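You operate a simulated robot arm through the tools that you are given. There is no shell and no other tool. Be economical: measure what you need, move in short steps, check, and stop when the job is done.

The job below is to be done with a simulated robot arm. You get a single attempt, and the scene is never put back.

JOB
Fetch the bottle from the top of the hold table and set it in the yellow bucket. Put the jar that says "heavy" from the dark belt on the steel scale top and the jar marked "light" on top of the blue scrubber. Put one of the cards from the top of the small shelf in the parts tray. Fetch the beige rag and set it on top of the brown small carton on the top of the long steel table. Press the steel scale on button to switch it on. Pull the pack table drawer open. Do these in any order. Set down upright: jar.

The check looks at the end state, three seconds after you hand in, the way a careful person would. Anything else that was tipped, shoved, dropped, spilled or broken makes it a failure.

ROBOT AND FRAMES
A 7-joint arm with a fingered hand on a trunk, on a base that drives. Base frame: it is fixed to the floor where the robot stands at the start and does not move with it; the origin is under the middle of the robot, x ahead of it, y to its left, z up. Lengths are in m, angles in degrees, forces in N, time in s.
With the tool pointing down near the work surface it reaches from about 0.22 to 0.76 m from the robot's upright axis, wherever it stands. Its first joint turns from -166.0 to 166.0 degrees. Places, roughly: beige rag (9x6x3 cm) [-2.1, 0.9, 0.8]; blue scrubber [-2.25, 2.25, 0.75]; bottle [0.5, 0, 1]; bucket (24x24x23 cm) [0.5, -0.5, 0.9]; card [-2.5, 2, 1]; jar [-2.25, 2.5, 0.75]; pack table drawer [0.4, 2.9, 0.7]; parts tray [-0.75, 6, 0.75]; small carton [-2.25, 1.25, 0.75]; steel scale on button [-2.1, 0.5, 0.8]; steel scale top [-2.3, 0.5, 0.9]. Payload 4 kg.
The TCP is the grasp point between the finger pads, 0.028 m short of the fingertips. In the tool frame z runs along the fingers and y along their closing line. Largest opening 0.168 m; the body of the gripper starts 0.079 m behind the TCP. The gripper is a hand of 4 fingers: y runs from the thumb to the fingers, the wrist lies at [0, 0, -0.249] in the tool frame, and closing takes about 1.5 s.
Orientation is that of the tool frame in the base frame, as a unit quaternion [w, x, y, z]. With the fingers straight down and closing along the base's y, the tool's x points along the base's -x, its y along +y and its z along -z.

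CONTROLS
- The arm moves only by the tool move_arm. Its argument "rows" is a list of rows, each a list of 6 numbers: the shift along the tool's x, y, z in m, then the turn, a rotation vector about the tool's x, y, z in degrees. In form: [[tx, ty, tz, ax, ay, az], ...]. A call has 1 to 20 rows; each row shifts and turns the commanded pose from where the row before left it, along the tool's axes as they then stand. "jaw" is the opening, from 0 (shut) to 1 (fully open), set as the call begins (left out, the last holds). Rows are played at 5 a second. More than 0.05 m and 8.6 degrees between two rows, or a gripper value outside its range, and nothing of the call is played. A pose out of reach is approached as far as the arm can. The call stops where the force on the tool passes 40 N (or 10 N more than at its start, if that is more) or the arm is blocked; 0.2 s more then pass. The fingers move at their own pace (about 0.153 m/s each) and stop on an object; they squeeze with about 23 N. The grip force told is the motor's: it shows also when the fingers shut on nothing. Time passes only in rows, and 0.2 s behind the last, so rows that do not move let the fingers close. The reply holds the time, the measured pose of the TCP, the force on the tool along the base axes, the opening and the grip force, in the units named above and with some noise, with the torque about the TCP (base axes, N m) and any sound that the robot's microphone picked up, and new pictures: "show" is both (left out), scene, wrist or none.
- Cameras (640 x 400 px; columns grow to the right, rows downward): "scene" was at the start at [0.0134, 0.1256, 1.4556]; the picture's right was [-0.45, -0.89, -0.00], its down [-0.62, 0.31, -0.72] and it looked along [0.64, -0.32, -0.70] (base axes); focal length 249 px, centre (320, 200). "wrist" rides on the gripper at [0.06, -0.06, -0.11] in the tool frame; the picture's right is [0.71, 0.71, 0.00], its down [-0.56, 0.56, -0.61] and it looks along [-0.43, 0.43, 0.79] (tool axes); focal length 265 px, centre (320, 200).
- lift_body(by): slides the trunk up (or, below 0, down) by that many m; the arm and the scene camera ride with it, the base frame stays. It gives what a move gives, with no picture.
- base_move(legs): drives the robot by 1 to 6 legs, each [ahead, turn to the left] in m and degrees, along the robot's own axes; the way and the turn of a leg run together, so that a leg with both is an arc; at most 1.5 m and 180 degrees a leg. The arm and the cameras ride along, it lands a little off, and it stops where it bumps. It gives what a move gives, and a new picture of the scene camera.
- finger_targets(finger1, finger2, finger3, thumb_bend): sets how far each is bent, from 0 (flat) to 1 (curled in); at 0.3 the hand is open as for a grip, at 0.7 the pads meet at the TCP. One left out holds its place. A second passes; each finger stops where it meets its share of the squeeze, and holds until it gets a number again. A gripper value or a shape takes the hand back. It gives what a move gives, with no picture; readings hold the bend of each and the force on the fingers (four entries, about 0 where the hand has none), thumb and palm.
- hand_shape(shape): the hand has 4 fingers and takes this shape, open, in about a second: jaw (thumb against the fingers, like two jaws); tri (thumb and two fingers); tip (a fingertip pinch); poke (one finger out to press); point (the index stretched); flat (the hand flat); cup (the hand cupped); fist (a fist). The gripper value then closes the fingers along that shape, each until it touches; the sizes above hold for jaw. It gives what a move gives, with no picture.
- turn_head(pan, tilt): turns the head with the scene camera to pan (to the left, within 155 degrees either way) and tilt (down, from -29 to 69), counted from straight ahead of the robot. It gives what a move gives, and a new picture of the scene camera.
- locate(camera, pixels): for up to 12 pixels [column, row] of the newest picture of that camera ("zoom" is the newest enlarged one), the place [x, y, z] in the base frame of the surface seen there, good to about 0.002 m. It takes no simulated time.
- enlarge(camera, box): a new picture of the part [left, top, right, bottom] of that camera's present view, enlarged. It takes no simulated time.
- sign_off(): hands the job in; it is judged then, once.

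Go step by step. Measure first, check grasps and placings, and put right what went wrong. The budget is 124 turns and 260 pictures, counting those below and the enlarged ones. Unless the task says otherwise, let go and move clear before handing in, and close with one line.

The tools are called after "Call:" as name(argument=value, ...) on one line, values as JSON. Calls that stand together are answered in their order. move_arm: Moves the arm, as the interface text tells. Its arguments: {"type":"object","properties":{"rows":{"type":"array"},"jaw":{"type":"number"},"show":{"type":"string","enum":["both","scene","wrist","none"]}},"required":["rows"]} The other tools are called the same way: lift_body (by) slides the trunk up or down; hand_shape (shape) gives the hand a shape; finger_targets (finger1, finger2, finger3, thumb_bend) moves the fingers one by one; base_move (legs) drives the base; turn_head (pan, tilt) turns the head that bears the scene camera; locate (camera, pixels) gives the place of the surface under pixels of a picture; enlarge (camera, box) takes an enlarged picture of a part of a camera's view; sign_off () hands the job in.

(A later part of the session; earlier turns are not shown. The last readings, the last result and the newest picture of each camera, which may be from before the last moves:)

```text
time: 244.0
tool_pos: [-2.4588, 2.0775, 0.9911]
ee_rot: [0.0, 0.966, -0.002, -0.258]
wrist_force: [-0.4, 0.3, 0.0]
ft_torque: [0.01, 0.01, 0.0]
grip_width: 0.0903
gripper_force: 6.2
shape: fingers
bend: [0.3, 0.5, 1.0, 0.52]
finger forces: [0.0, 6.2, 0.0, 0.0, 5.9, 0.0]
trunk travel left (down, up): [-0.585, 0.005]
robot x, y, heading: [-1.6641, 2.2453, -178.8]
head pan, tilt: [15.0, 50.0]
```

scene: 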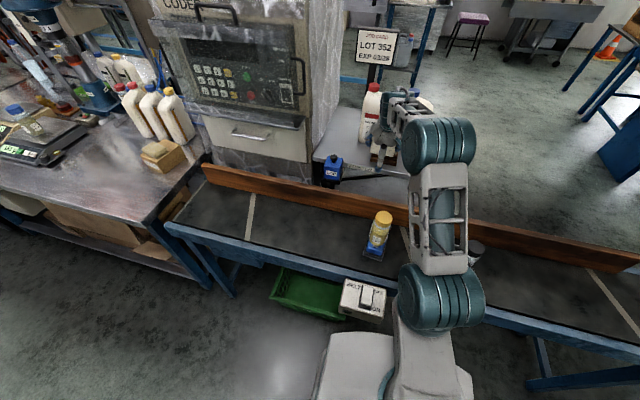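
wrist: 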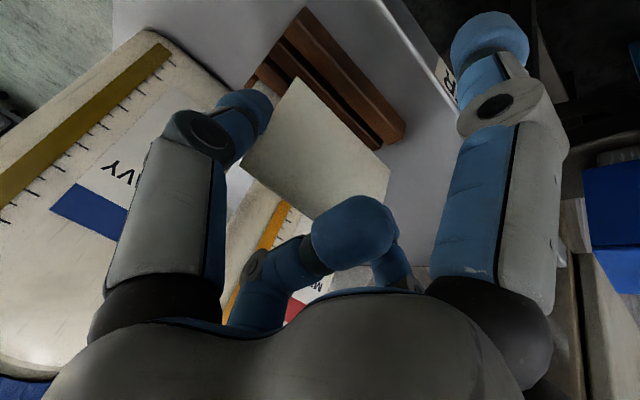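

The card is held and out of the holder slot. Lift well clear and retract over the belt.

Call:
move_arm(rows=[[-0.015, 0, -0.026, 0, 0, 0], [-0.015, 0, -0.026, 0, 0, 0], [-0.015, 0, -0.026, 0, 0, 0], [0.0335, 0, -0.0194, 0, 0, 0], [0.0335, 0, -0.0194, 0, 0, 0], [0.0335, 0, -0.0194, 0, 0, 0], [0.0335, 0, -0.0194, 0, 0, 0], [0.0335, 0, -0.0194, 0, 0, 0], [0.0335, 0, -0.0194, 0, 0, 0], [0.0335, 0, -0.0194, 0, 0, 0], [0.0335, 0, -0.0194, 0, 0, 0], [0, 0, 0, 0, 0, 0]])

Call:
enlarge(camera="scene", box=[340, 80, 480, 190])

```text
time: 246.6
tool_pos: [-2.1499, 2.0729, 1.0809]
ee_rot: [-0.001, 0.966, -0.003, -0.259]
wrist_force: [0.3, 0.2, -0.4]
ft_torque: [0.01, -0.03, 0.01]
grip_width: 0.0901
gripper_force: 5.7
shape: fingers
bend: [0.3, 0.5, 1.0, 0.52]
finger forces: [0.1, 6.2, 0.0, 0.0, 5.6, 0.1]
trunk travel left (down, up): [-0.585, 0.005]
robot x, y, heading: [-1.6684, 2.2442, -178.3]
head pan, tilt: [15.0, 50.0]
```

scene: 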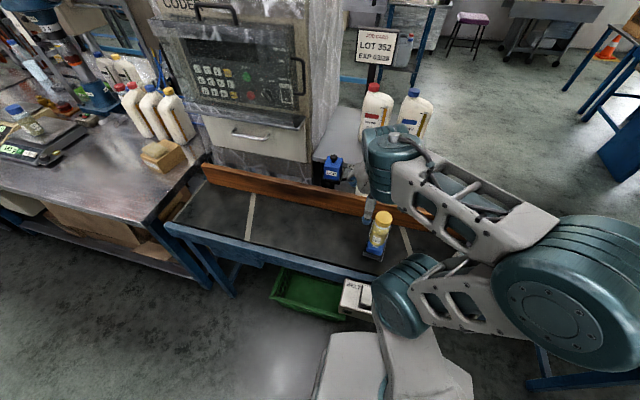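
wrist: 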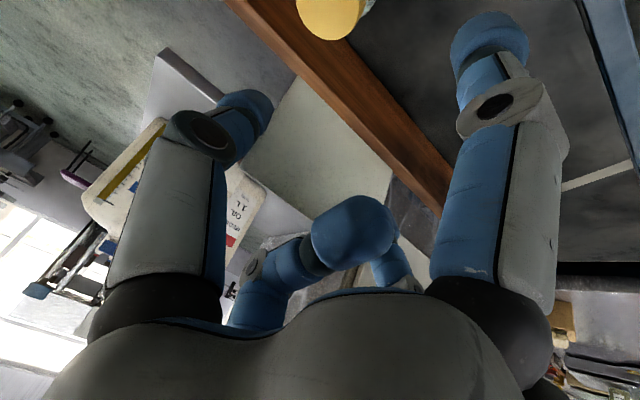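

```text
3.64 times, centred on (410, 135) of scene
```

zoom: 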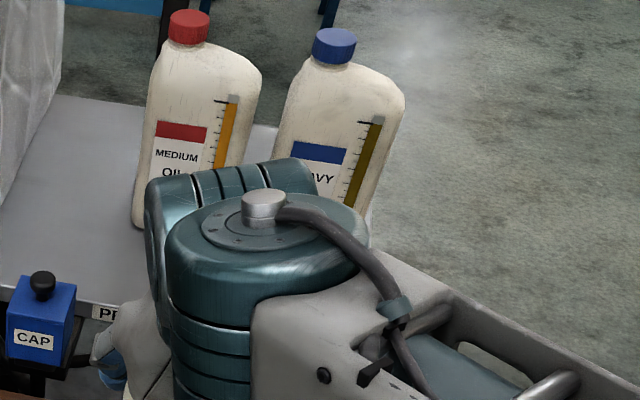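

Card held. I'll back off and look toward the parts tray (robot's right).

Call:
base_move(legs=[[-0.4, 0], [0, -90]])

Call:
turn_head(pan=0, tilt=20)

```text
time: 252.8
tool_pos: [-1.4738, 2.7293, 1.0832]
ee_rot: [-0.179, 0.698, -0.668, -0.187]
wrist_force: [-0.1, -0.5, 0.4]
ft_torque: [-0.03, -0.01, -0.01]
grip_width: 0.0901
gripper_force: 6.3
shape: fingers
bend: [0.3, 0.5, 1.0, 0.52]
finger forces: [0.1, 5.9, 0.1, 0.0, 5.6, 0.0]
trunk travel left (down, up): [-0.585, 0.005]
robot x, y, heading: [-1.2741, 2.2539, 94.0]
head pan, tilt: [15.0, 50.0]
```

scene: 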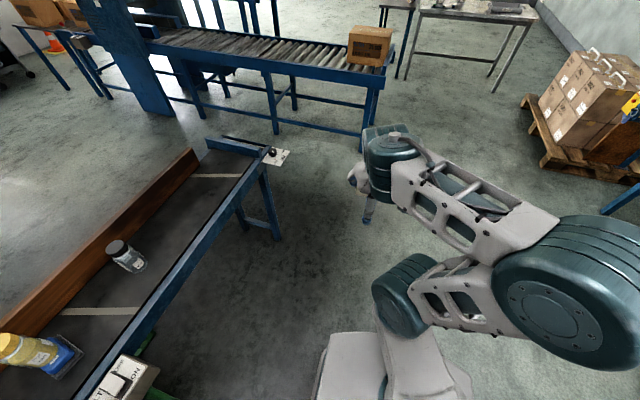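

```text
time: 253.7
tool_pos: [-1.4732, 2.7297, 1.082]
ee_rot: [-0.179, 0.698, -0.668, -0.186]
wrist_force: [0.1, -1.2, -0.8]
ft_torque: [0.0, -0.04, 0.02]
grip_width: 0.0901
gripper_force: 5.7
shape: fingers
bend: [0.3, 0.5, 1.0, 0.52]
finger forces: [0.0, 5.9, 0.0, 0.0, 5.6, 0.0]
trunk travel left (down, up): [-0.585, 0.005]
robot x, y, heading: [-1.28, 2.2521, 94.1]
head pan, tilt: [0.0, 20.0]
```

scene: 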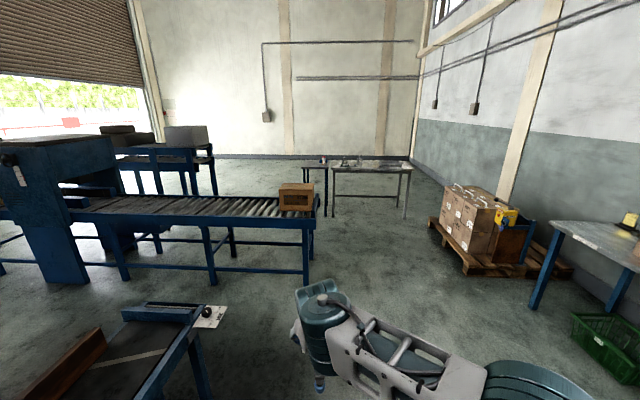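

The back table around (370,165) should hold the parts tray. Zoom and measure.

Call:
enlarge(camera="scene", box=[280, 130, 430, 225])

Call:
locate(camera="scene", pixels=[[335, 170], [405, 170], [345, 163], [322, 162], [395, 165], [405, 215], [332, 217], [310, 190], [305, 280], [440, 215], [365, 165], [465, 270]])

```text
4.21 times, centred on (355, 178) of scene
```

zoom: 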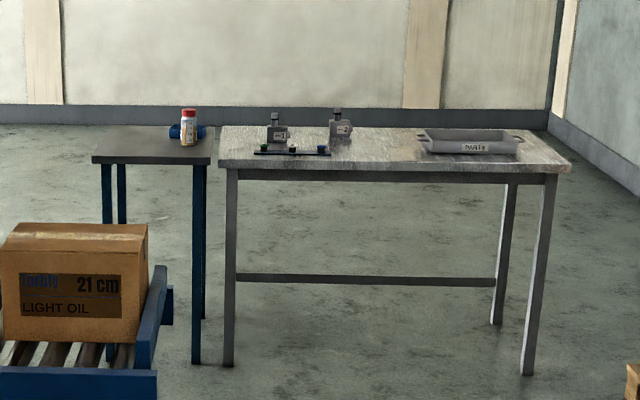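

```text
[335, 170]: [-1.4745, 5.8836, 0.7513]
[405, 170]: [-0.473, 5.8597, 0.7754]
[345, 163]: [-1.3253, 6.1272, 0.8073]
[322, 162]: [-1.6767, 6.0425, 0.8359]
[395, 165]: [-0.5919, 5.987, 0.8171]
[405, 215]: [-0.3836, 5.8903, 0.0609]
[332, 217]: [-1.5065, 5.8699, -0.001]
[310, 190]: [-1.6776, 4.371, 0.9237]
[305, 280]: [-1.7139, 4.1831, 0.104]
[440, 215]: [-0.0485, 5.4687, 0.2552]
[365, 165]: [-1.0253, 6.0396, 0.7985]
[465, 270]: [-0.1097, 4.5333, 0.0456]
```

The PARTS tray is near [-0.72,5.98] on the back table. Driving there along a clear diagonal.

Call:
base_move(legs=[[0, -12], [1.5, 0], [1.4, 0], [0, 8]])

Call:
turn_head(pan=-5, tilt=35)

```text
time: 268.9
tool_pos: [-1.0889, 5.5909, 1.0814]
ee_rot: [0.185, -0.675, 0.691, 0.18]
wrist_force: [0.0, -0.5, -0.3]
ft_torque: [-0.01, -0.05, -0.02]
grip_width: 0.0899
gripper_force: 5.7
shape: fingers
bend: [0.3, 0.5, 1.0, 0.52]
finger forces: [0.0, 5.9, 0.0, 0.0, 5.6, 0.0]
trunk travel left (down, up): [-0.585, 0.005]
robot x, y, heading: [-0.924, 5.1046, 90.1]
head pan, tilt: [0.0, 20.0]
```

scene: 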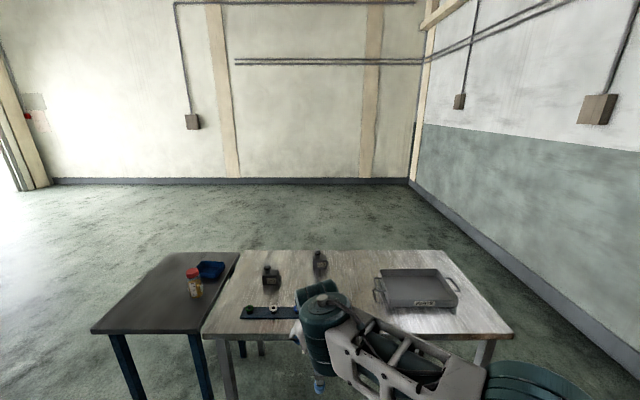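

```text
time: 269.7
tool_pos: [-1.0892, 5.5896, 1.0812]
ee_rot: [0.185, -0.675, 0.691, 0.181]
wrist_force: [-0.1, 0.8, -0.7]
ft_torque: [0.01, -0.01, 0.01]
grip_width: 0.09
gripper_force: 6.0
shape: fingers
bend: [0.3, 0.5, 1.0, 0.52]
finger forces: [0.0, 5.9, 0.1, 0.1, 5.6, 0.0]
trunk travel left (down, up): [-0.585, 0.005]
robot x, y, heading: [-0.9241, 5.1035, 90.2]
head pan, tilt: [-5.0, 35.0]
```

scene: 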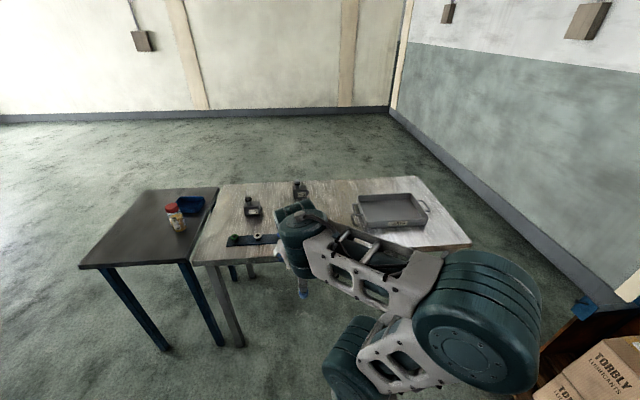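

Call:
locate(camera="scene", pixels=[[362, 198], [412, 194], [425, 215], [372, 222], [390, 207], [398, 218], [430, 212], [357, 212], [440, 245], [300, 188], [252, 207], [245, 240]])

Call:
enlarge(camera="scene", box=[330, 160, 490, 260])

```text
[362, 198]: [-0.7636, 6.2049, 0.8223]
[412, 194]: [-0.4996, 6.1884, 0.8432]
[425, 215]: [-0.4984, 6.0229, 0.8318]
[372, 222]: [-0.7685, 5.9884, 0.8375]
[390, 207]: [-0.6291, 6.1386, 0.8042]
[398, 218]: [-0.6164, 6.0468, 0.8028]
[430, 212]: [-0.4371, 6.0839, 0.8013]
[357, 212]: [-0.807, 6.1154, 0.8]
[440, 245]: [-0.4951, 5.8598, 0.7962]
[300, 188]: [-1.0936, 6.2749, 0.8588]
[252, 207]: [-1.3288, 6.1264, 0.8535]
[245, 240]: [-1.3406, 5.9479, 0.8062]
```

```text
4.00 times, centred on (410, 210) of scene
```

zoom: 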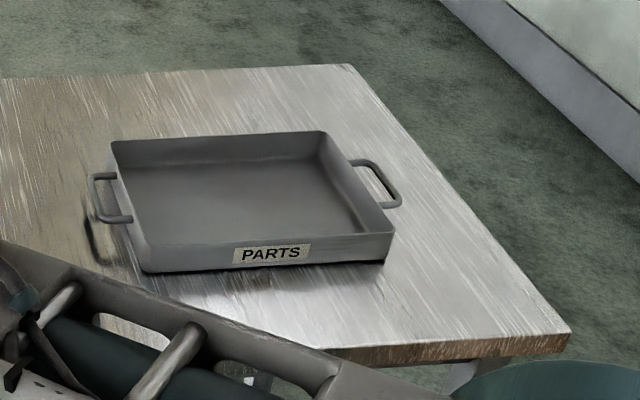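

The tray interior is x −0.77…−0.50, y 5.99…6.20, floor z 0.803, rim 0.84. Driving to about (-0.72,5.5).

Call:
base_move(legs=[[0, -27], [0.45, 0], [0, 27]])

Call:
turn_head(pan=-5, tilt=50)

```text
time: 275.2
tool_pos: [-0.8775, 5.9962, 1.0814]
ee_rot: [0.185, -0.673, 0.693, 0.18]
wrist_force: [0.6, 0.4, -0.6]
ft_torque: [-0.01, -0.01, 0.0]
grip_width: 0.0898
gripper_force: 5.5
shape: fingers
bend: [0.3, 0.5, 1.0, 0.52]
finger forces: [0.0, 5.8, 0.1, 0.0, 5.5, 0.0]
trunk travel left (down, up): [-0.585, 0.005]
robot x, y, heading: [-0.7186, 5.5071, 90.2]
head pan, tilt: [-5.0, 35.0]
```

scene: 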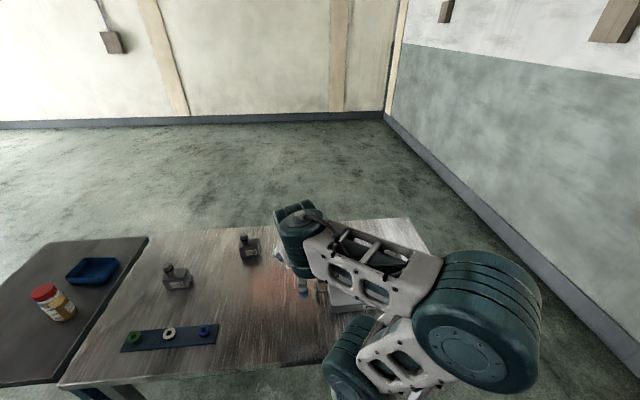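

```text
time: 276.0
tool_pos: [-0.8772, 5.9966, 1.0815]
ee_rot: [0.186, -0.673, 0.693, 0.181]
wrist_force: [0.1, 0.7, 0.2]
ft_torque: [-0.02, -0.01, 0.01]
grip_width: 0.0899
gripper_force: 5.6
shape: fingers
bend: [0.3, 0.5, 1.0, 0.52]
finger forces: [0.0, 5.8, 0.0, 0.2, 5.6, 0.0]
trunk travel left (down, up): [-0.585, 0.005]
robot x, y, heading: [-0.719, 5.5055, 90.0]
head pan, tilt: [-5.0, 50.0]
```

scene: 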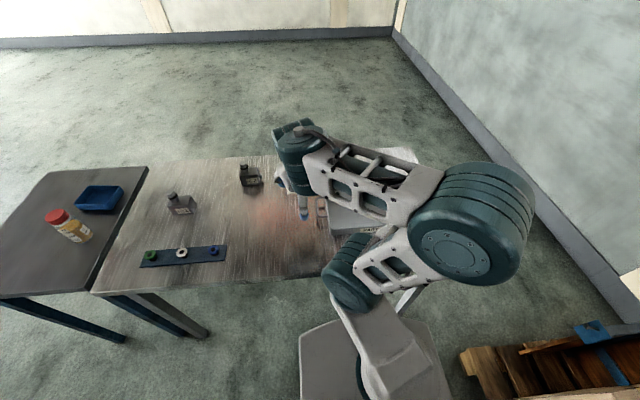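

The hand is clear of the objects. Moving sideways at height to above the tray centre.

Call:
move_arm(rows=[[-0.0152, -0.0408, 0.00875, 0, 0, 0], [-0.0152, -0.0408, 0.00875, 0, 0, 0], [-0.0152, -0.0408, 0.00875, 0, 0, 0], [-0.0152, -0.0408, 0.00875, 0, 0, 0], [-0.0152, -0.0408, 0.00875, 0, 0, 0], [-0.0152, -0.0408, 0.00875, 0, 0, 0], [0, 0, 0, 0, 0, 0]])

Call:
locate(camera="wrist", pixels=[[320, 130], [300, 80], [255, 160], [380, 180], [270, 150], [300, 190], [490, 40]])

```text
time: 277.6
tool_pos: [-0.6302, 6.0915, 1.0826]
ee_rot: [0.185, -0.674, 0.692, 0.181]
wrist_force: [0.0, -0.3, -0.2]
ft_torque: [0.01, -0.03, -0.02]
grip_width: 0.0899
gripper_force: 6.0
shape: fingers
bend: [0.3, 0.5, 1.0, 0.52]
finger forces: [0.0, 5.8, 0.0, 0.1, 5.5, 0.1]
trunk travel left (down, up): [-0.585, 0.005]
robot x, y, heading: [-0.7175, 5.5053, 90.0]
head pan, tilt: [-5.0, 50.0]
```

scene: 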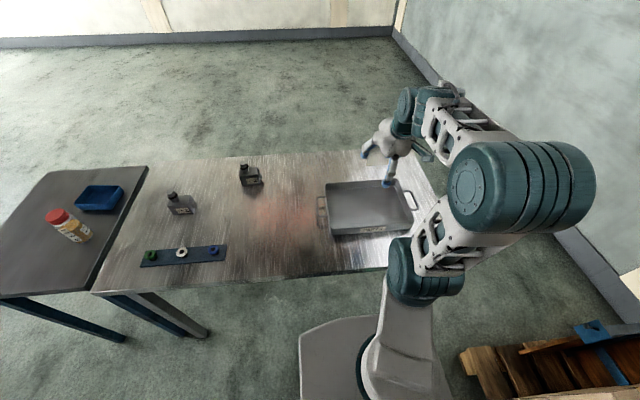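
wrist: 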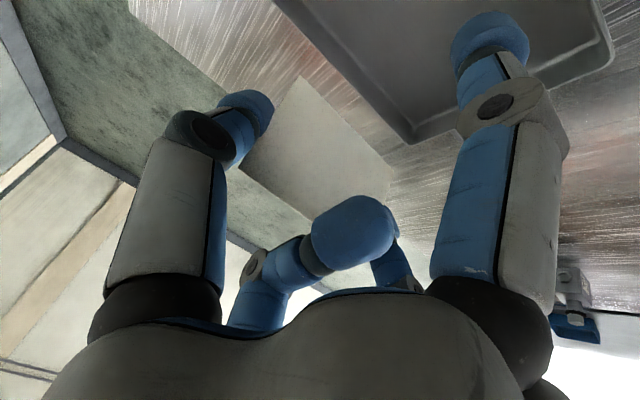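

```text
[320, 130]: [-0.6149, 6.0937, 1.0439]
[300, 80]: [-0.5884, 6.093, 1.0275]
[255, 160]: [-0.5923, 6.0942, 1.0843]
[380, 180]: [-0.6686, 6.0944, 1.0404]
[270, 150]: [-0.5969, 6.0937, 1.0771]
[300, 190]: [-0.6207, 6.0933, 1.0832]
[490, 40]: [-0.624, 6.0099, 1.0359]
```

The card hangs vertical at y 6.094, bottom ~6 cm below TCP, well above the tray. Lowering to 1–2 cm above the tray floor.

Call:
move_arm(rows=[[0.0197, 0, 0.0341, 0, 0, 0], [0.0197, 0, 0.0341, 0, 0, 0], [0.0197, 0, 0.0341, 0, 0, 0], [0.0197, 0, 0.0341, 0, 0, 0], [0.0165, 0, 0.0286, 0, 0, 0], [0, 0, 0, 0, 0, 0]])

Call:
enlarge(camera="scene", box=[300, 130, 450, 250])

```text
time: 279.0
tool_pos: [-0.6306, 6.0946, 0.892]
ee_rot: [0.187, -0.672, 0.693, 0.18]
wrist_force: [0.1, 0.8, -0.5]
ft_torque: [0.01, -0.01, -0.01]
grip_width: 0.0901
gripper_force: 5.4
shape: fingers
bend: [0.3, 0.5, 1.0, 0.52]
finger forces: [0.0, 5.8, 0.1, 0.0, 5.4, 0.0]
trunk travel left (down, up): [-0.585, 0.005]
robot x, y, heading: [-0.7133, 5.5095, 89.8]
head pan, tilt: [-5.0, 50.0]
```

scene: 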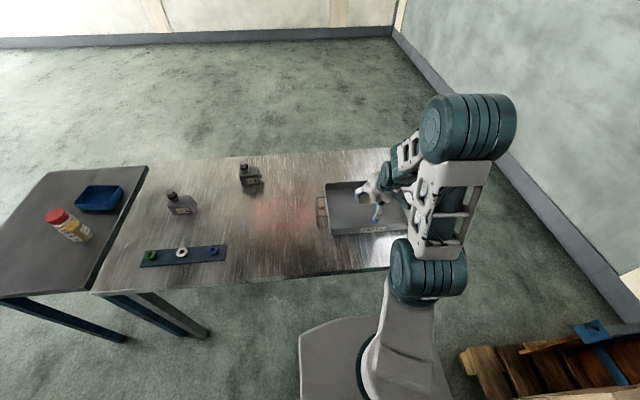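
wrist: 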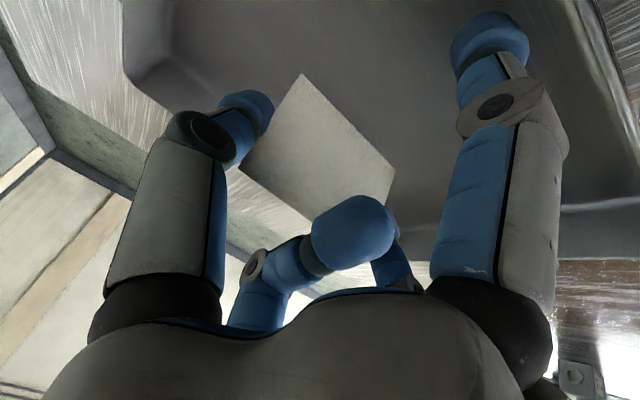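

```text
3.33 times, centred on (375, 190) of scene
```

zoom: 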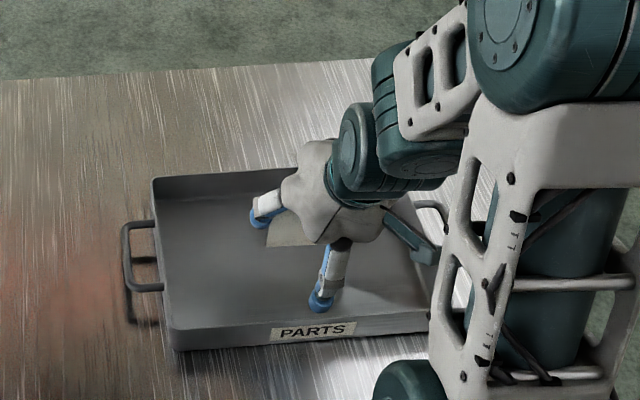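

About 2.5 cm above the floor. Lower 1.2 cm more and open thumb and finger 2.

Call:
move_arm(rows=[[0.006, 0, 0.0104, 0, 0, 0], [0, 0, 0, 0, 0, 0]], show="none")

Call:
finger_targets(finger2=0.3, thumb_bend=0.3)

Call:
move_arm(rows=[[0, 0, 0, 0, 0, 0], [0, 0, 0, 0, 0, 0]])

```text
time: 279.6
tool_pos: [-0.6295, 6.0951, 0.8797]
ee_rot: [0.185, -0.674, 0.692, 0.181]
wrist_force: [0.3, 0.0, 0.5]
ft_torque: [-0.01, -0.01, 0.0]
grip_width: 0.0898
gripper_force: 5.6
shape: fingers
bend: [0.3, 0.5, 1.0, 0.52]
finger forces: [0.0, 5.7, 0.0, 0.1, 5.4, 0.0]
trunk travel left (down, up): [-0.585, 0.005]
robot x, y, heading: [-0.7141, 5.5062, 90.0]
head pan, tilt: [-5.0, 50.0]
```

```text
time: 280.6
tool_pos: [-0.6281, 6.0948, 0.8795]
ee_rot: [0.186, -0.673, 0.693, 0.18]
wrist_force: [-0.3, 0.3, -0.5]
ft_torque: [-0.03, -0.01, 0.03]
grip_width: 0.1168
gripper_force: 0.1
shape: fingers
bend: [0.3, 0.3, 1.0, 0.3]
finger forces: [0.0, 0.0, 0.0, 0.1, 0.0, 0.0]
trunk travel left (down, up): [-0.585, 0.005]
robot x, y, heading: [-0.7196, 5.5081, 90.1]
head pan, tilt: [-5.0, 50.0]
```

```text
time: 281.2
tool_pos: [-0.6298, 6.0947, 0.8801]
ee_rot: [0.185, -0.673, 0.693, 0.18]
wrist_force: [0.1, -0.6, -0.3]
ft_torque: [-0.01, -0.01, -0.03]
grip_width: 0.1167
gripper_force: 0.1
shape: fingers
bend: [0.3, 0.3, 1.0, 0.3]
finger forces: [0.0, 0.0, 0.0, 0.1, 0.0, 0.0]
trunk travel left (down, up): [-0.585, 0.005]
robot x, y, heading: [-0.7168, 5.5069, 89.8]
head pan, tilt: [-5.0, 50.0]
```

scene: 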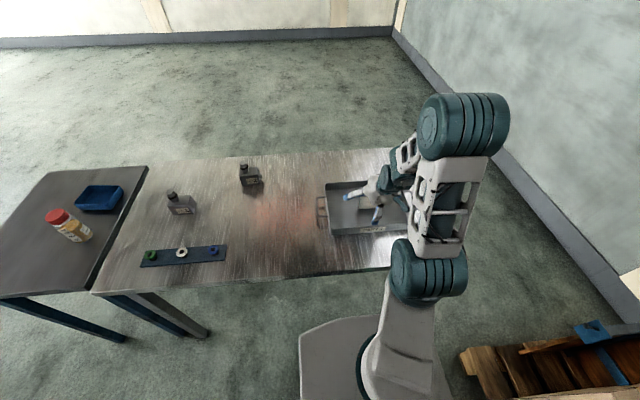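
wrist: 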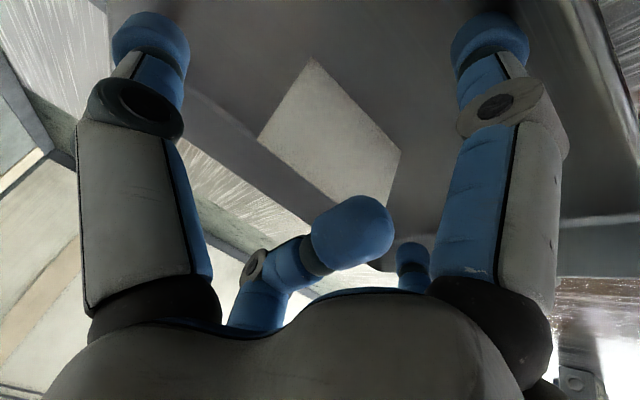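

The card dropped into the tray. Rising straight, levelling the tool and verifying.

Call:
move_arm(rows=[[-0.02, 0, -0.0346, 0, 0, 0], [-0.02, 0, -0.0346, 0, 0, 0], [-0.02, 0, -0.0346, 0, 0, 0], [-0.02, 0, -0.0346, 0, 0, 0], [-0.02, 0, -0.0346, 0, 0, 0], [0.02, 0, 0, 0, 7.5, 0], [0.03, 0, 0, 0, 7.5, 0], [0.04, 0, 0, 0, 7.5, 0], [0.04, 0, 0, 0, 7.5, 0], [0, 0, 0, 0, 0, 0]], show="scene")

Call:
enlarge(camera="scene", box=[300, 130, 450, 250])

Call:
hand_shape(shape="jaw")

```text
time: 283.4
tool_pos: [-0.6357, 5.9698, 1.0394]
ee_rot: [-0.001, -0.696, 0.718, -0.001]
wrist_force: [-0.1, 0.4, 0.2]
ft_torque: [0.02, -0.04, 0.02]
grip_width: 0.117
gripper_force: 0.0
shape: fingers
bend: [0.3, 0.3, 1.0, 0.3]
finger forces: [0.0, 0.0, 0.0, 0.0, 0.0, 0.1]
trunk travel left (down, up): [-0.585, 0.005]
robot x, y, heading: [-0.713, 5.5063, 89.9]
head pan, tilt: [-5.0, 50.0]
```

scene: 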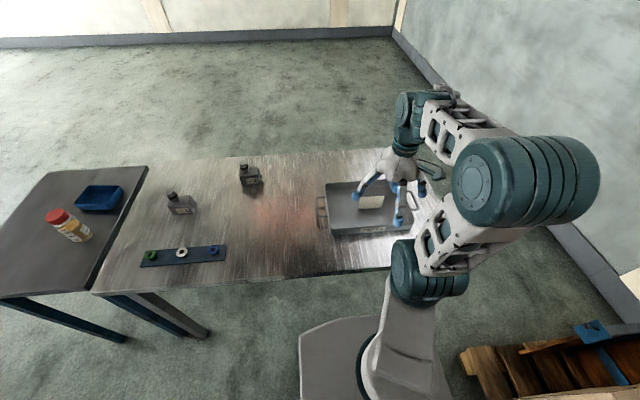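

```text
3.33 times, centred on (375, 190) of scene
```

zoom: 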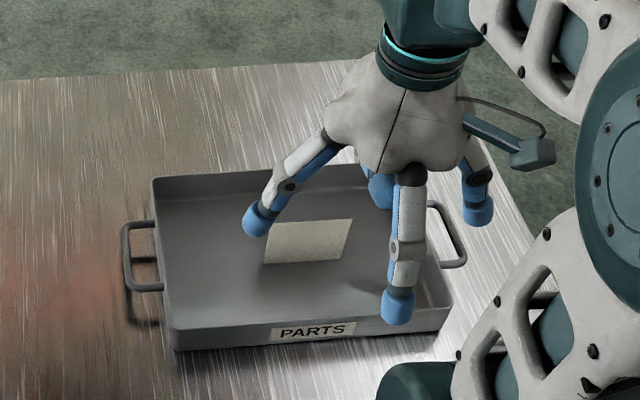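

```text
time: 284.3
tool_pos: [-0.6355, 5.9713, 1.0398]
ee_rot: [0.0, -0.697, 0.717, 0.0]
wrist_force: [0.3, -0.3, 0.3]
ft_torque: [-0.01, 0.02, 0.01]
grip_width: 0.1679
gripper_force: 0.0
shape: jaw
bend: [0.3, 0.3, 0.3, 0.3]
finger forces: [0.0, 0.1, 0.0, 0.0, 0.0, 0.0]
trunk travel left (down, up): [-0.585, 0.005]
robot x, y, heading: [-0.7177, 5.5088, 90.1]
head pan, tilt: [-5.0, 50.0]
```

The card lies in the tray. Last task: the pack table drawer. I'll back down to y≈3.0 and face +x.

Call:
base_move(legs=[[-1.5, 0], [-1.0, 0], [0, -90]])

Call:
turn_head(pan=0, tilt=40)

```text
time: 300.2
tool_pos: [-0.338, 2.925, 1.0397]
ee_rot: [0.0, 0.047, 0.999, 0.001]
wrist_force: [-0.1, -0.9, 0.3]
ft_torque: [0.0, 0.02, 0.02]
grip_width: 0.168
gripper_force: 0.0
shape: jaw
bend: [0.3, 0.3, 0.3, 0.3]
finger forces: [0.0, 0.2, 0.0, 0.0, 0.0, 0.1]
trunk travel left (down, up): [-0.585, 0.005]
robot x, y, heading: [-0.7964, 3.0356, -3.6]
head pan, tilt: [-5.0, 50.0]
```

scene: 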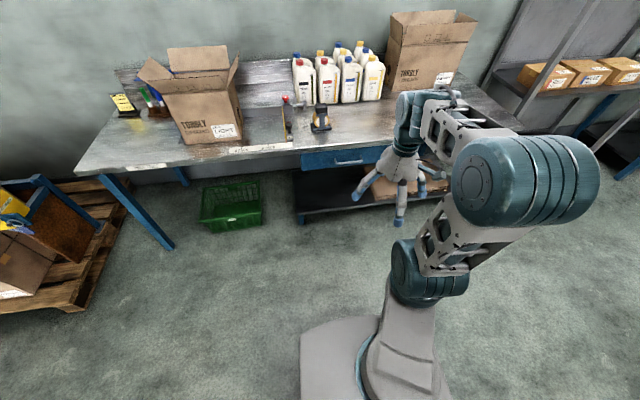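

```text
time: 301.0
tool_pos: [-0.3391, 2.9255, 1.0382]
ee_rot: [0.0, 0.047, 0.999, 0.0]
wrist_force: [0.7, 1.2, 0.0]
ft_torque: [0.0, 0.04, 0.0]
grip_width: 0.1681
gripper_force: 0.1
shape: jaw
bend: [0.3, 0.3, 0.3, 0.3]
finger forces: [0.0, 0.0, 0.0, 0.0, 0.1, 0.1]
trunk travel left (down, up): [-0.585, 0.005]
robot x, y, heading: [-0.7961, 3.0318, -3.6]
head pan, tilt: [0.0, 40.0]
```

scene: 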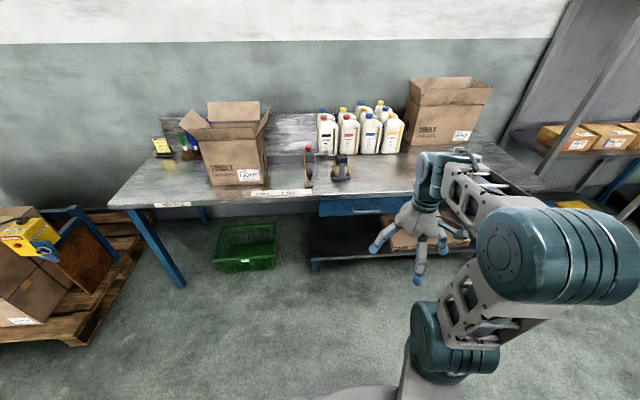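

The drawer with its handle is at (355,207), below the table top. Zoom and measure.

Call:
enlarge(camera="scene", box=[300, 170, 430, 250])

Call:
locate(camera="scene", pixels=[[322, 198], [322, 214], [365, 206], [365, 210], [345, 210], [340, 192], [300, 196], [312, 262], [385, 210]])

```text
4.92 times, centred on (365, 210) of scene
```

zoom: 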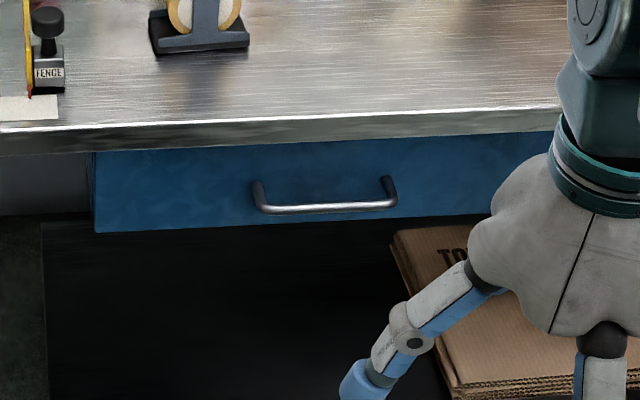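

```text
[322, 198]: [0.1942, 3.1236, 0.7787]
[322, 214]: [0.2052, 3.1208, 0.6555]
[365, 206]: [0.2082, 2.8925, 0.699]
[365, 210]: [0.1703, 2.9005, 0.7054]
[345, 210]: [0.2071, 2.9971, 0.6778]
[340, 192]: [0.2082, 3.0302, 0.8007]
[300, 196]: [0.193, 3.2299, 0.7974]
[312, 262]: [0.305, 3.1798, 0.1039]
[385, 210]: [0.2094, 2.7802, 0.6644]
```

Call:
locate(camera="zoom", pixels=[[265, 208], [325, 207], [390, 202], [256, 185], [388, 180], [325, 190], [325, 130], [300, 208], [360, 205]])

```text
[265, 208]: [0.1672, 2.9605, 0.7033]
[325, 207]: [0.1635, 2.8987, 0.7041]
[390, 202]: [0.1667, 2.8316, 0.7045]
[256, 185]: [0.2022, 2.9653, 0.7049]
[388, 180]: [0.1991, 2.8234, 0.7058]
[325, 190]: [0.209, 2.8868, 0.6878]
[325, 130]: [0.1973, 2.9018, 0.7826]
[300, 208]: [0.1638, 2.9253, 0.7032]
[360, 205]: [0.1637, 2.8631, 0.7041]
```

Handle bar: x 0.164, z 0.704, y 2.83–2.96, 4 cm in front of the drawer face. I'll square up, drive a bit closer, and lower the trunk so the arm can reach it horizontally.

Call:
base_move(legs=[[0, 3.6], [0.12, 0]])

Call:
lift_body(by=-0.35)

Call:
move_arm(rows=[[-0.0355, 0, -0.0025, 0, -8.18, 0], [-0.0355, 0, -0.0025, 0, -8.18, 0], [-0.0355, 0, -0.0025, 0, -8.18, 0], [-0.0355, 0, -0.0025, 0, -8.18, 0], [-0.0355, 0, -0.0025, 0, -8.18, 0], [-0.0355, 0, -0.0025, 0, -8.18, 0], [-0.0355, 0, -0.0025, 0, -8.18, 0], [-0.0355, 0, -0.0025, 0, -8.18, 0], [-0.0355, 0, -0.0025, 0, -8.18, 0], [-0.0355, 0, -0.0025, 0, -8.18, 0], [-0.0355, 0, -0.0025, 0, -8.18, 0], [0, 0, 0, 0, 0, 0]])

```text
time: 302.6
tool_pos: [-0.2109, 2.9535, 1.0387]
ee_rot: [0.0, 0.016, 1.0, 0.001]
wrist_force: [-0.3, 0.1, 0.0]
ft_torque: [0.03, 0.02, 0.01]
grip_width: 0.1678
gripper_force: 0.1
shape: jaw
bend: [0.3, 0.3, 0.3, 0.3]
finger forces: [0.0, 0.0, 0.1, 0.0, 0.1, 0.0]
trunk travel left (down, up): [-0.585, 0.005]
robot x, y, heading: [-0.6742, 3.0359, -0.1]
head pan, tilt: [0.0, 40.0]
```

scene: 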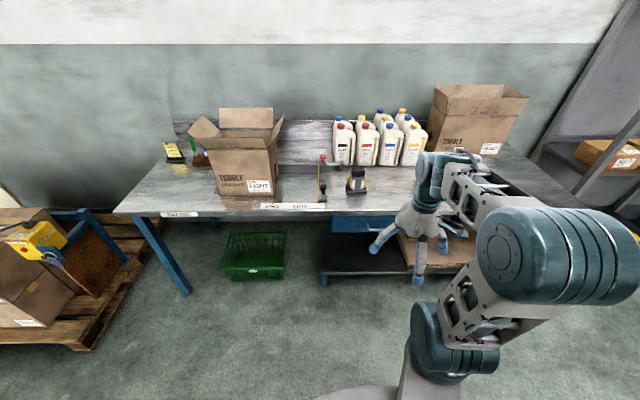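

```text
time: 306.1
tool_pos: [-0.2114, 2.9536, 0.6885]
ee_rot: [0.0, 0.015, 1.0, 0.0]
wrist_force: [0.5, -0.6, 0.0]
ft_torque: [0.0, -0.03, 0.0]
grip_width: 0.1681
gripper_force: 0.0
shape: jaw
bend: [0.3, 0.3, 0.3, 0.3]
finger forces: [0.0, 0.1, 0.1, 0.0, 0.0, 0.0]
trunk travel left (down, up): [-0.235, 0.355]
robot x, y, heading: [-0.6754, 3.0373, -0.1]
head pan, tilt: [0.0, 40.0]
```

```text
time: 308.7
tool_pos: [0.036, 2.9467, 0.9395]
ee_rot: [0.707, 0.01, 0.707, -0.01]
wrist_force: [-1.2, -0.6, 0.0]
ft_torque: [-0.02, 0.02, 0.03]
grip_width: 0.1678
gripper_force: 0.0
shape: jaw
bend: [0.3, 0.3, 0.3, 0.3]
finger forces: [0.0, 0.0, 0.0, 0.0, 0.1, 0.0]
trunk travel left (down, up): [-0.235, 0.355]
robot x, y, heading: [-0.6767, 3.0373, -0.2]
head pan, tilt: [0.0, 40.0]
```

scene: 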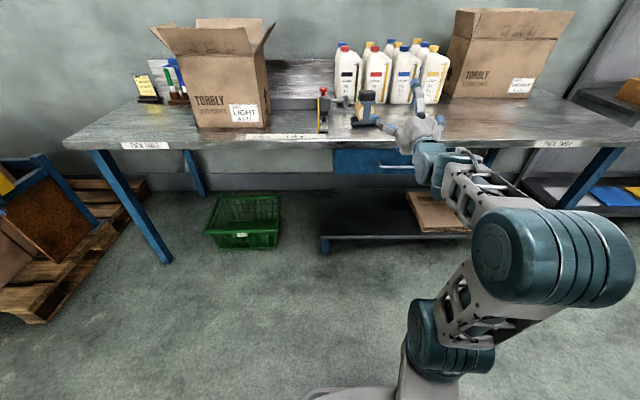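
wrist: 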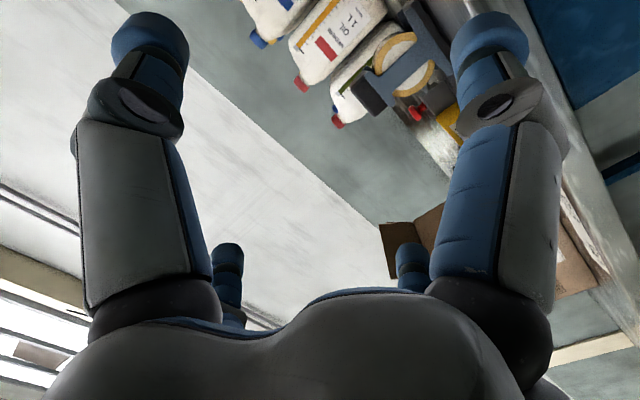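

The tool now points forward. Lower to handle height, centre on y 2.895, and roll 45° so the fingers straddle the bar above and below.

Call:
move_arm(rows=[[0.04, -0.009, 0, 0, 0, 0], [0.04, -0.009, 0, 0, 0, 0], [0.04, -0.009, 0, 0, 0, 0], [0.04, -0.009, 0, 0, 0, 0], [0.04, -0.008, 0, 0, 0, 0], [0.0355, -0.008, 0, 0, 0, 0], [0, 0, 0, 0, 0, 7.5], [0, 0, 0, 0, 0, 7.5], [0, 0, 0, 0, 0, 7.5], [0, 0, 0, 0, 0, 7.5], [0, 0, 0, 0, 0, 7.5], [0, 0, 0, 0, 0, 7.5], [0, 0, 0, 0, 0, 0]], jaw=0.5)

```text
time: 311.5
tool_pos: [0.0371, 2.8932, 0.7027]
ee_rot: [0.657, 0.282, 0.649, 0.261]
wrist_force: [0.1, 0.1, 0.1]
ft_torque: [0.02, -0.03, 0.01]
grip_width: 0.0846
gripper_force: 0.0
shape: jaw
bend: [0.34, 0.34, 0.34, 0.34]
finger forces: [0.1, 0.1, 0.1, 0.0, 0.0, 0.0]
trunk travel left (down, up): [-0.235, 0.355]
robot x, y, heading: [-0.6769, 3.0359, -0.4]
head pan, tilt: [0.0, 40.0]
```

scene: 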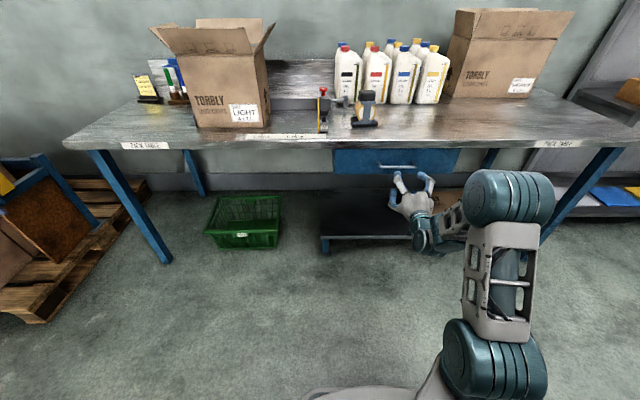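
wrist: 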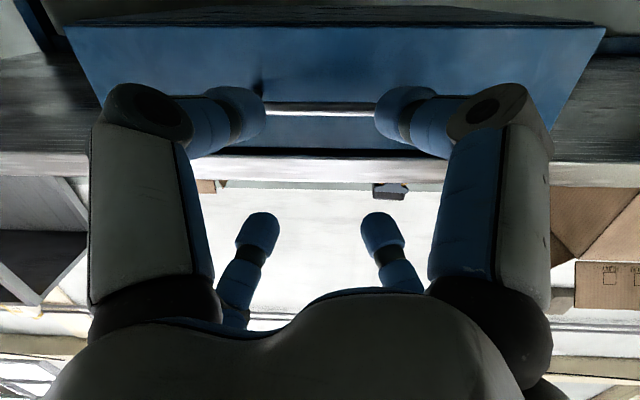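

The bar shows at (320,108), between the lower and upper finger pairs. Advancing most of the way, then checking.

Call:
move_arm(rows=[[0, 0, 0.03, 0, 0, 0], [0, 0, 0.03, 0, 0, 0], [0, 0, 0.03, 0, 0, 0], [0, 0, 0.015, 0, 0, 0], [0, 0, 0, 0, 0, 0]])

Call:
enlarge(camera="scene", box=[330, 120, 480, 230])

Call:
locate(camera="wrist", pixels=[[320, 170], [320, 190], [235, 110], [400, 110], [258, 230], [380, 235]])

```text
time: 312.7
tool_pos: [0.143, 2.8879, 0.7032]
ee_rot: [0.657, 0.281, 0.649, 0.26]
wrist_force: [0.1, -0.2, 0.6]
ft_torque: [-0.03, -0.01, -0.03]
grip_width: 0.0846
gripper_force: 0.1
shape: jaw
bend: [0.34, 0.34, 0.34, 0.34]
finger forces: [0.0, 0.0, 0.1, 0.1, 0.0, 0.1]
trunk travel left (down, up): [-0.235, 0.355]
robot x, y, heading: [-0.6757, 3.0332, -0.0]
head pan, tilt: [0.0, 40.0]
```

scene: 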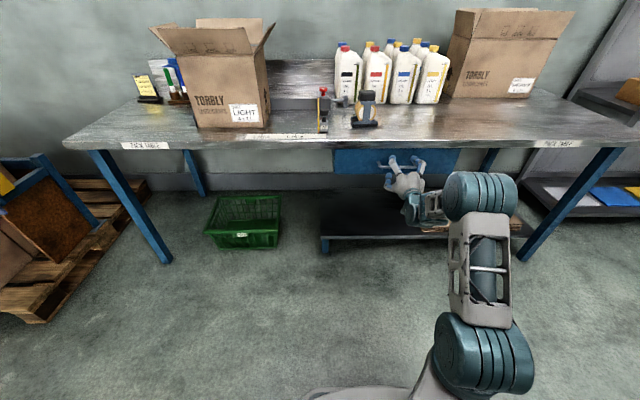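
wrist: 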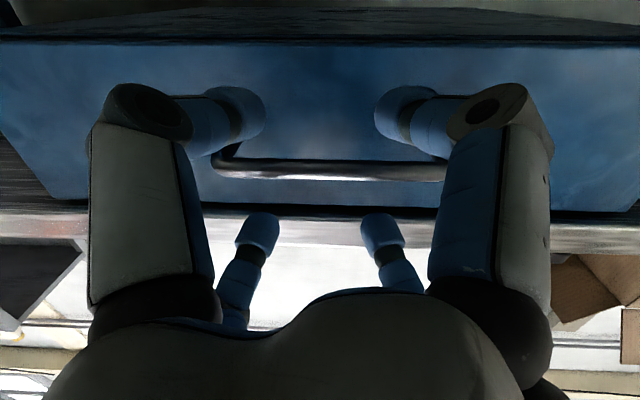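

```text
3.64 times, centred on (405, 175) of scene
```

zoom: 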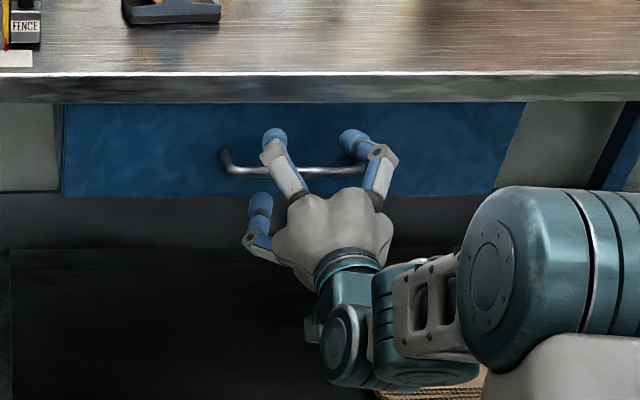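

```text
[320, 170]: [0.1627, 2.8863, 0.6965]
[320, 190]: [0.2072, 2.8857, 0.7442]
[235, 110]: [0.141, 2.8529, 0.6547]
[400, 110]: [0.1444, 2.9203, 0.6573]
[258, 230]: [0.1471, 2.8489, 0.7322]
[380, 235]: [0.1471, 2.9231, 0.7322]
```

The bar lies between the upper (z 0.732) and lower (z 0.655) fingertips. Advance 2 cm and close.

Call:
move_arm(rows=[[0, 0, 0.012, 0, 0, 0], [0, 0, 0.008, 0, 0, 0], [0, 0, 0, 0, 0, 0]], show="none")

Call:
move_arm(rows=[[0, 0, 0, 0, 0, 0], [0, 0, 0, 0, 0, 0], [0, 0, 0, 0, 0, 0], [0, 0, 0, 0, 0, 0], [0, 0, 0, 0, 0, 0], [0, 0, 0, 0, 0, 0], [0, 0, 0, 0, 0, 0], [0, 0, 0, 0, 0, 0]], jaw=0)

```text
time: 313.5
tool_pos: [0.161, 2.8901, 0.705]
ee_rot: [0.658, 0.282, 0.648, 0.26]
wrist_force: [0.1, -0.6, -0.4]
ft_torque: [0.01, -0.02, 0.02]
grip_width: 0.0847
gripper_force: 0.0
shape: jaw
bend: [0.34, 0.34, 0.34, 0.34]
finger forces: [0.1, 0.1, 0.0, 0.0, 0.0, 0.1]
trunk travel left (down, up): [-0.235, 0.355]
robot x, y, heading: [-0.6719, 3.0358, 0.0]
head pan, tilt: [0.0, 40.0]
```

```text
time: 315.3
tool_pos: [0.161, 2.8906, 0.7011]
ee_rot: [0.656, 0.28, 0.651, 0.261]
wrist_force: [-0.5, 2.5, -18.8]
ft_torque: [-0.04, 0.08, -0.02]
grip_width: 0.005
gripper_force: 23.4
shape: jaw
bend: [0.75, 0.7, 0.7, 0.82]
finger forces: [21.9, 0.2, 0.3, 0.0, 17.0, 0.0]
trunk travel left (down, up): [-0.235, 0.355]
robot x, y, heading: [-0.6745, 3.0379, -0.1]
head pan, tilt: [0.0, 40.0]
```

scene: 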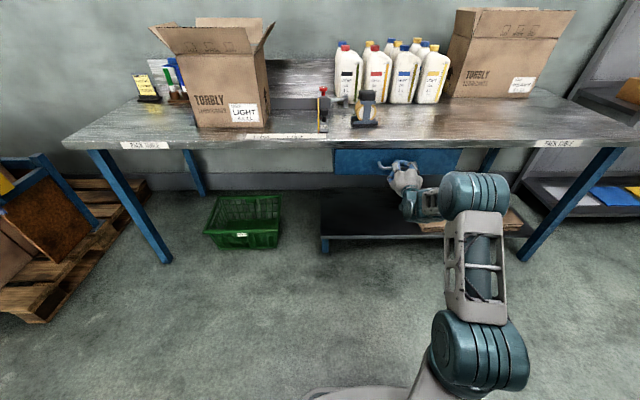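
wrist: 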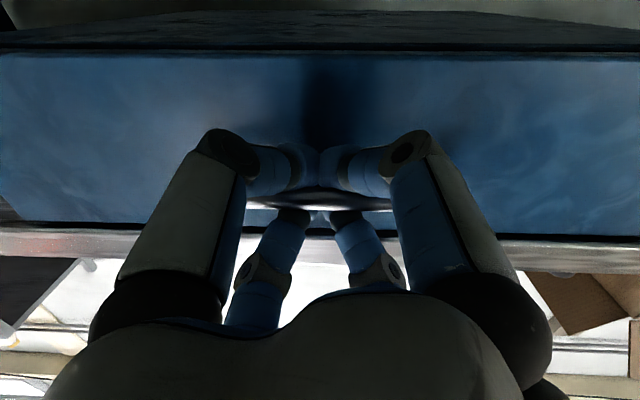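

Fingers are closed around the bar. Pulling back gently in small steps.

Call:
move_arm(rows=[[0, 0, -0.01, 0, 0, 0], [0, 0, -0.015, 0, 0, 0], [0, 0, -0.02, 0, 0, 0], [0, 0, -0.02, 0, 0, 0], [0, 0, 0, 0, 0, 0]])

```text
time: 316.5
tool_pos: [0.0953, 2.8914, 0.7005]
ee_rot: [0.657, 0.281, 0.65, 0.26]
wrist_force: [0.5, -4.6, -15.3]
ft_torque: [-0.16, 0.05, 0.0]
grip_width: 0.0052
gripper_force: 23.0
shape: jaw
bend: [0.75, 0.7, 0.7, 0.82]
finger forces: [23.9, 0.1, 0.3, 0.0, 0.1, 0.1]
trunk travel left (down, up): [-0.235, 0.355]
robot x, y, heading: [-0.675, 3.0385, -0.1]
head pan, tilt: [0.0, 40.0]
```

scene: 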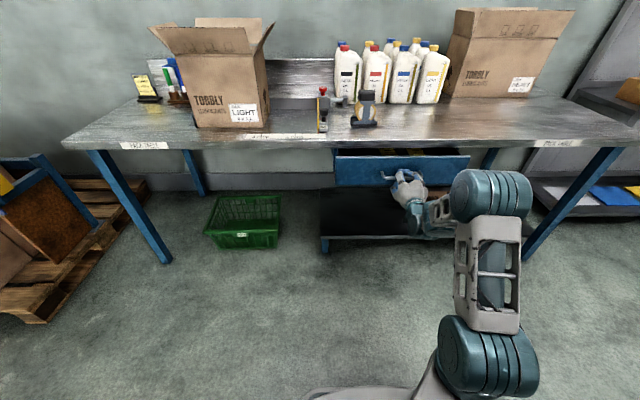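
wrist: 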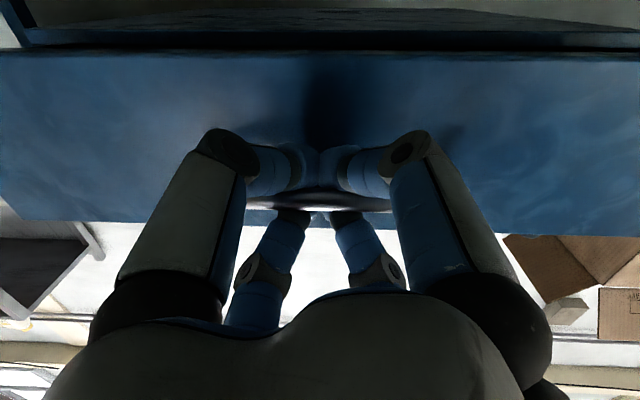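

The drawer is opening (now ~6.5 cm). Pull further.

Call:
move_arm(rows=[[0, 0, -0.02, 0, 0, 0], [0, 0, -0.025, 0, 0, 0], [0, 0, -0.025, 0, 0, 0], [0, 0, -0.025, 0, 0, 0], [0, 0, -0.025, 0, 0, 0], [0, 0, -0.02, 0, 0, 0], [0, 0, 0, 0, 0, 0]], show="scene")

```text
time: 318.1
tool_pos: [-0.0449, 2.8995, 0.7035]
ee_rot: [0.657, 0.281, 0.649, 0.26]
wrist_force: [0.9, -5.7, -14.8]
ft_torque: [-0.15, -0.07, 0.01]
grip_width: 0.0051
gripper_force: 23.0
shape: jaw
bend: [0.75, 0.7, 0.7, 0.82]
finger forces: [9.7, 0.0, 0.0, 0.1, 3.0, 0.0]
trunk travel left (down, up): [-0.235, 0.355]
robot x, y, heading: [-0.6753, 3.033, 0.2]
head pan, tilt: [0.0, 40.0]
```

scene: 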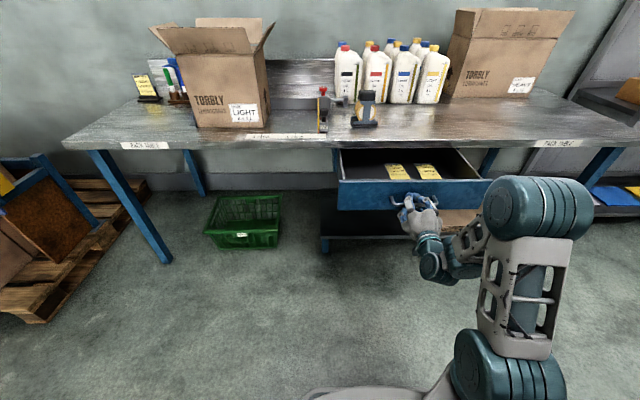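

Open ~20 cm. I'll pull a further 8 cm, watching force for the end stop.

Call:
move_arm(rows=[[0, 0, -0.02, 0, 0, 0], [0, 0, -0.02, 0, 0, 0], [0, 0, -0.02, 0, 0, 0], [0, 0, -0.02, 0, 0, 0], [0, 0, 0, 0, 0, 0]], show="scene")

```text
time: 319.3
tool_pos: [-0.1237, 2.9003, 0.7045]
ee_rot: [0.658, 0.281, 0.649, 0.259]
wrist_force: [-0.1, -3.2, -5.1]
ft_torque: [-0.07, -0.04, 0.03]
grip_width: 0.0049
gripper_force: 23.0
shape: jaw
bend: [0.75, 0.7, 0.7, 0.82]
finger forces: [3.8, 0.1, 0.1, 0.1, 1.0, 0.1]
trunk travel left (down, up): [-0.235, 0.355]
robot x, y, heading: [-0.6767, 3.0354, -0.1]
head pan, tilt: [0.0, 40.0]
```

scene: 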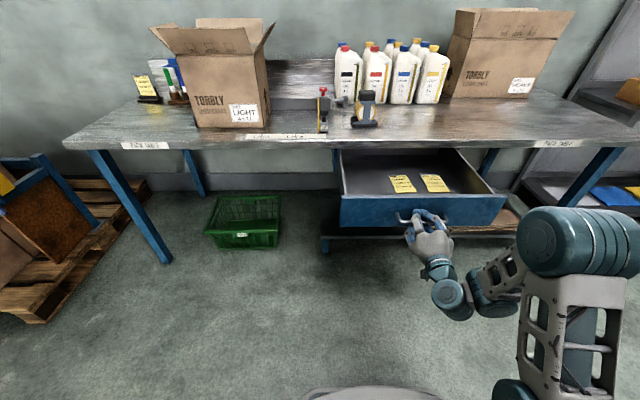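

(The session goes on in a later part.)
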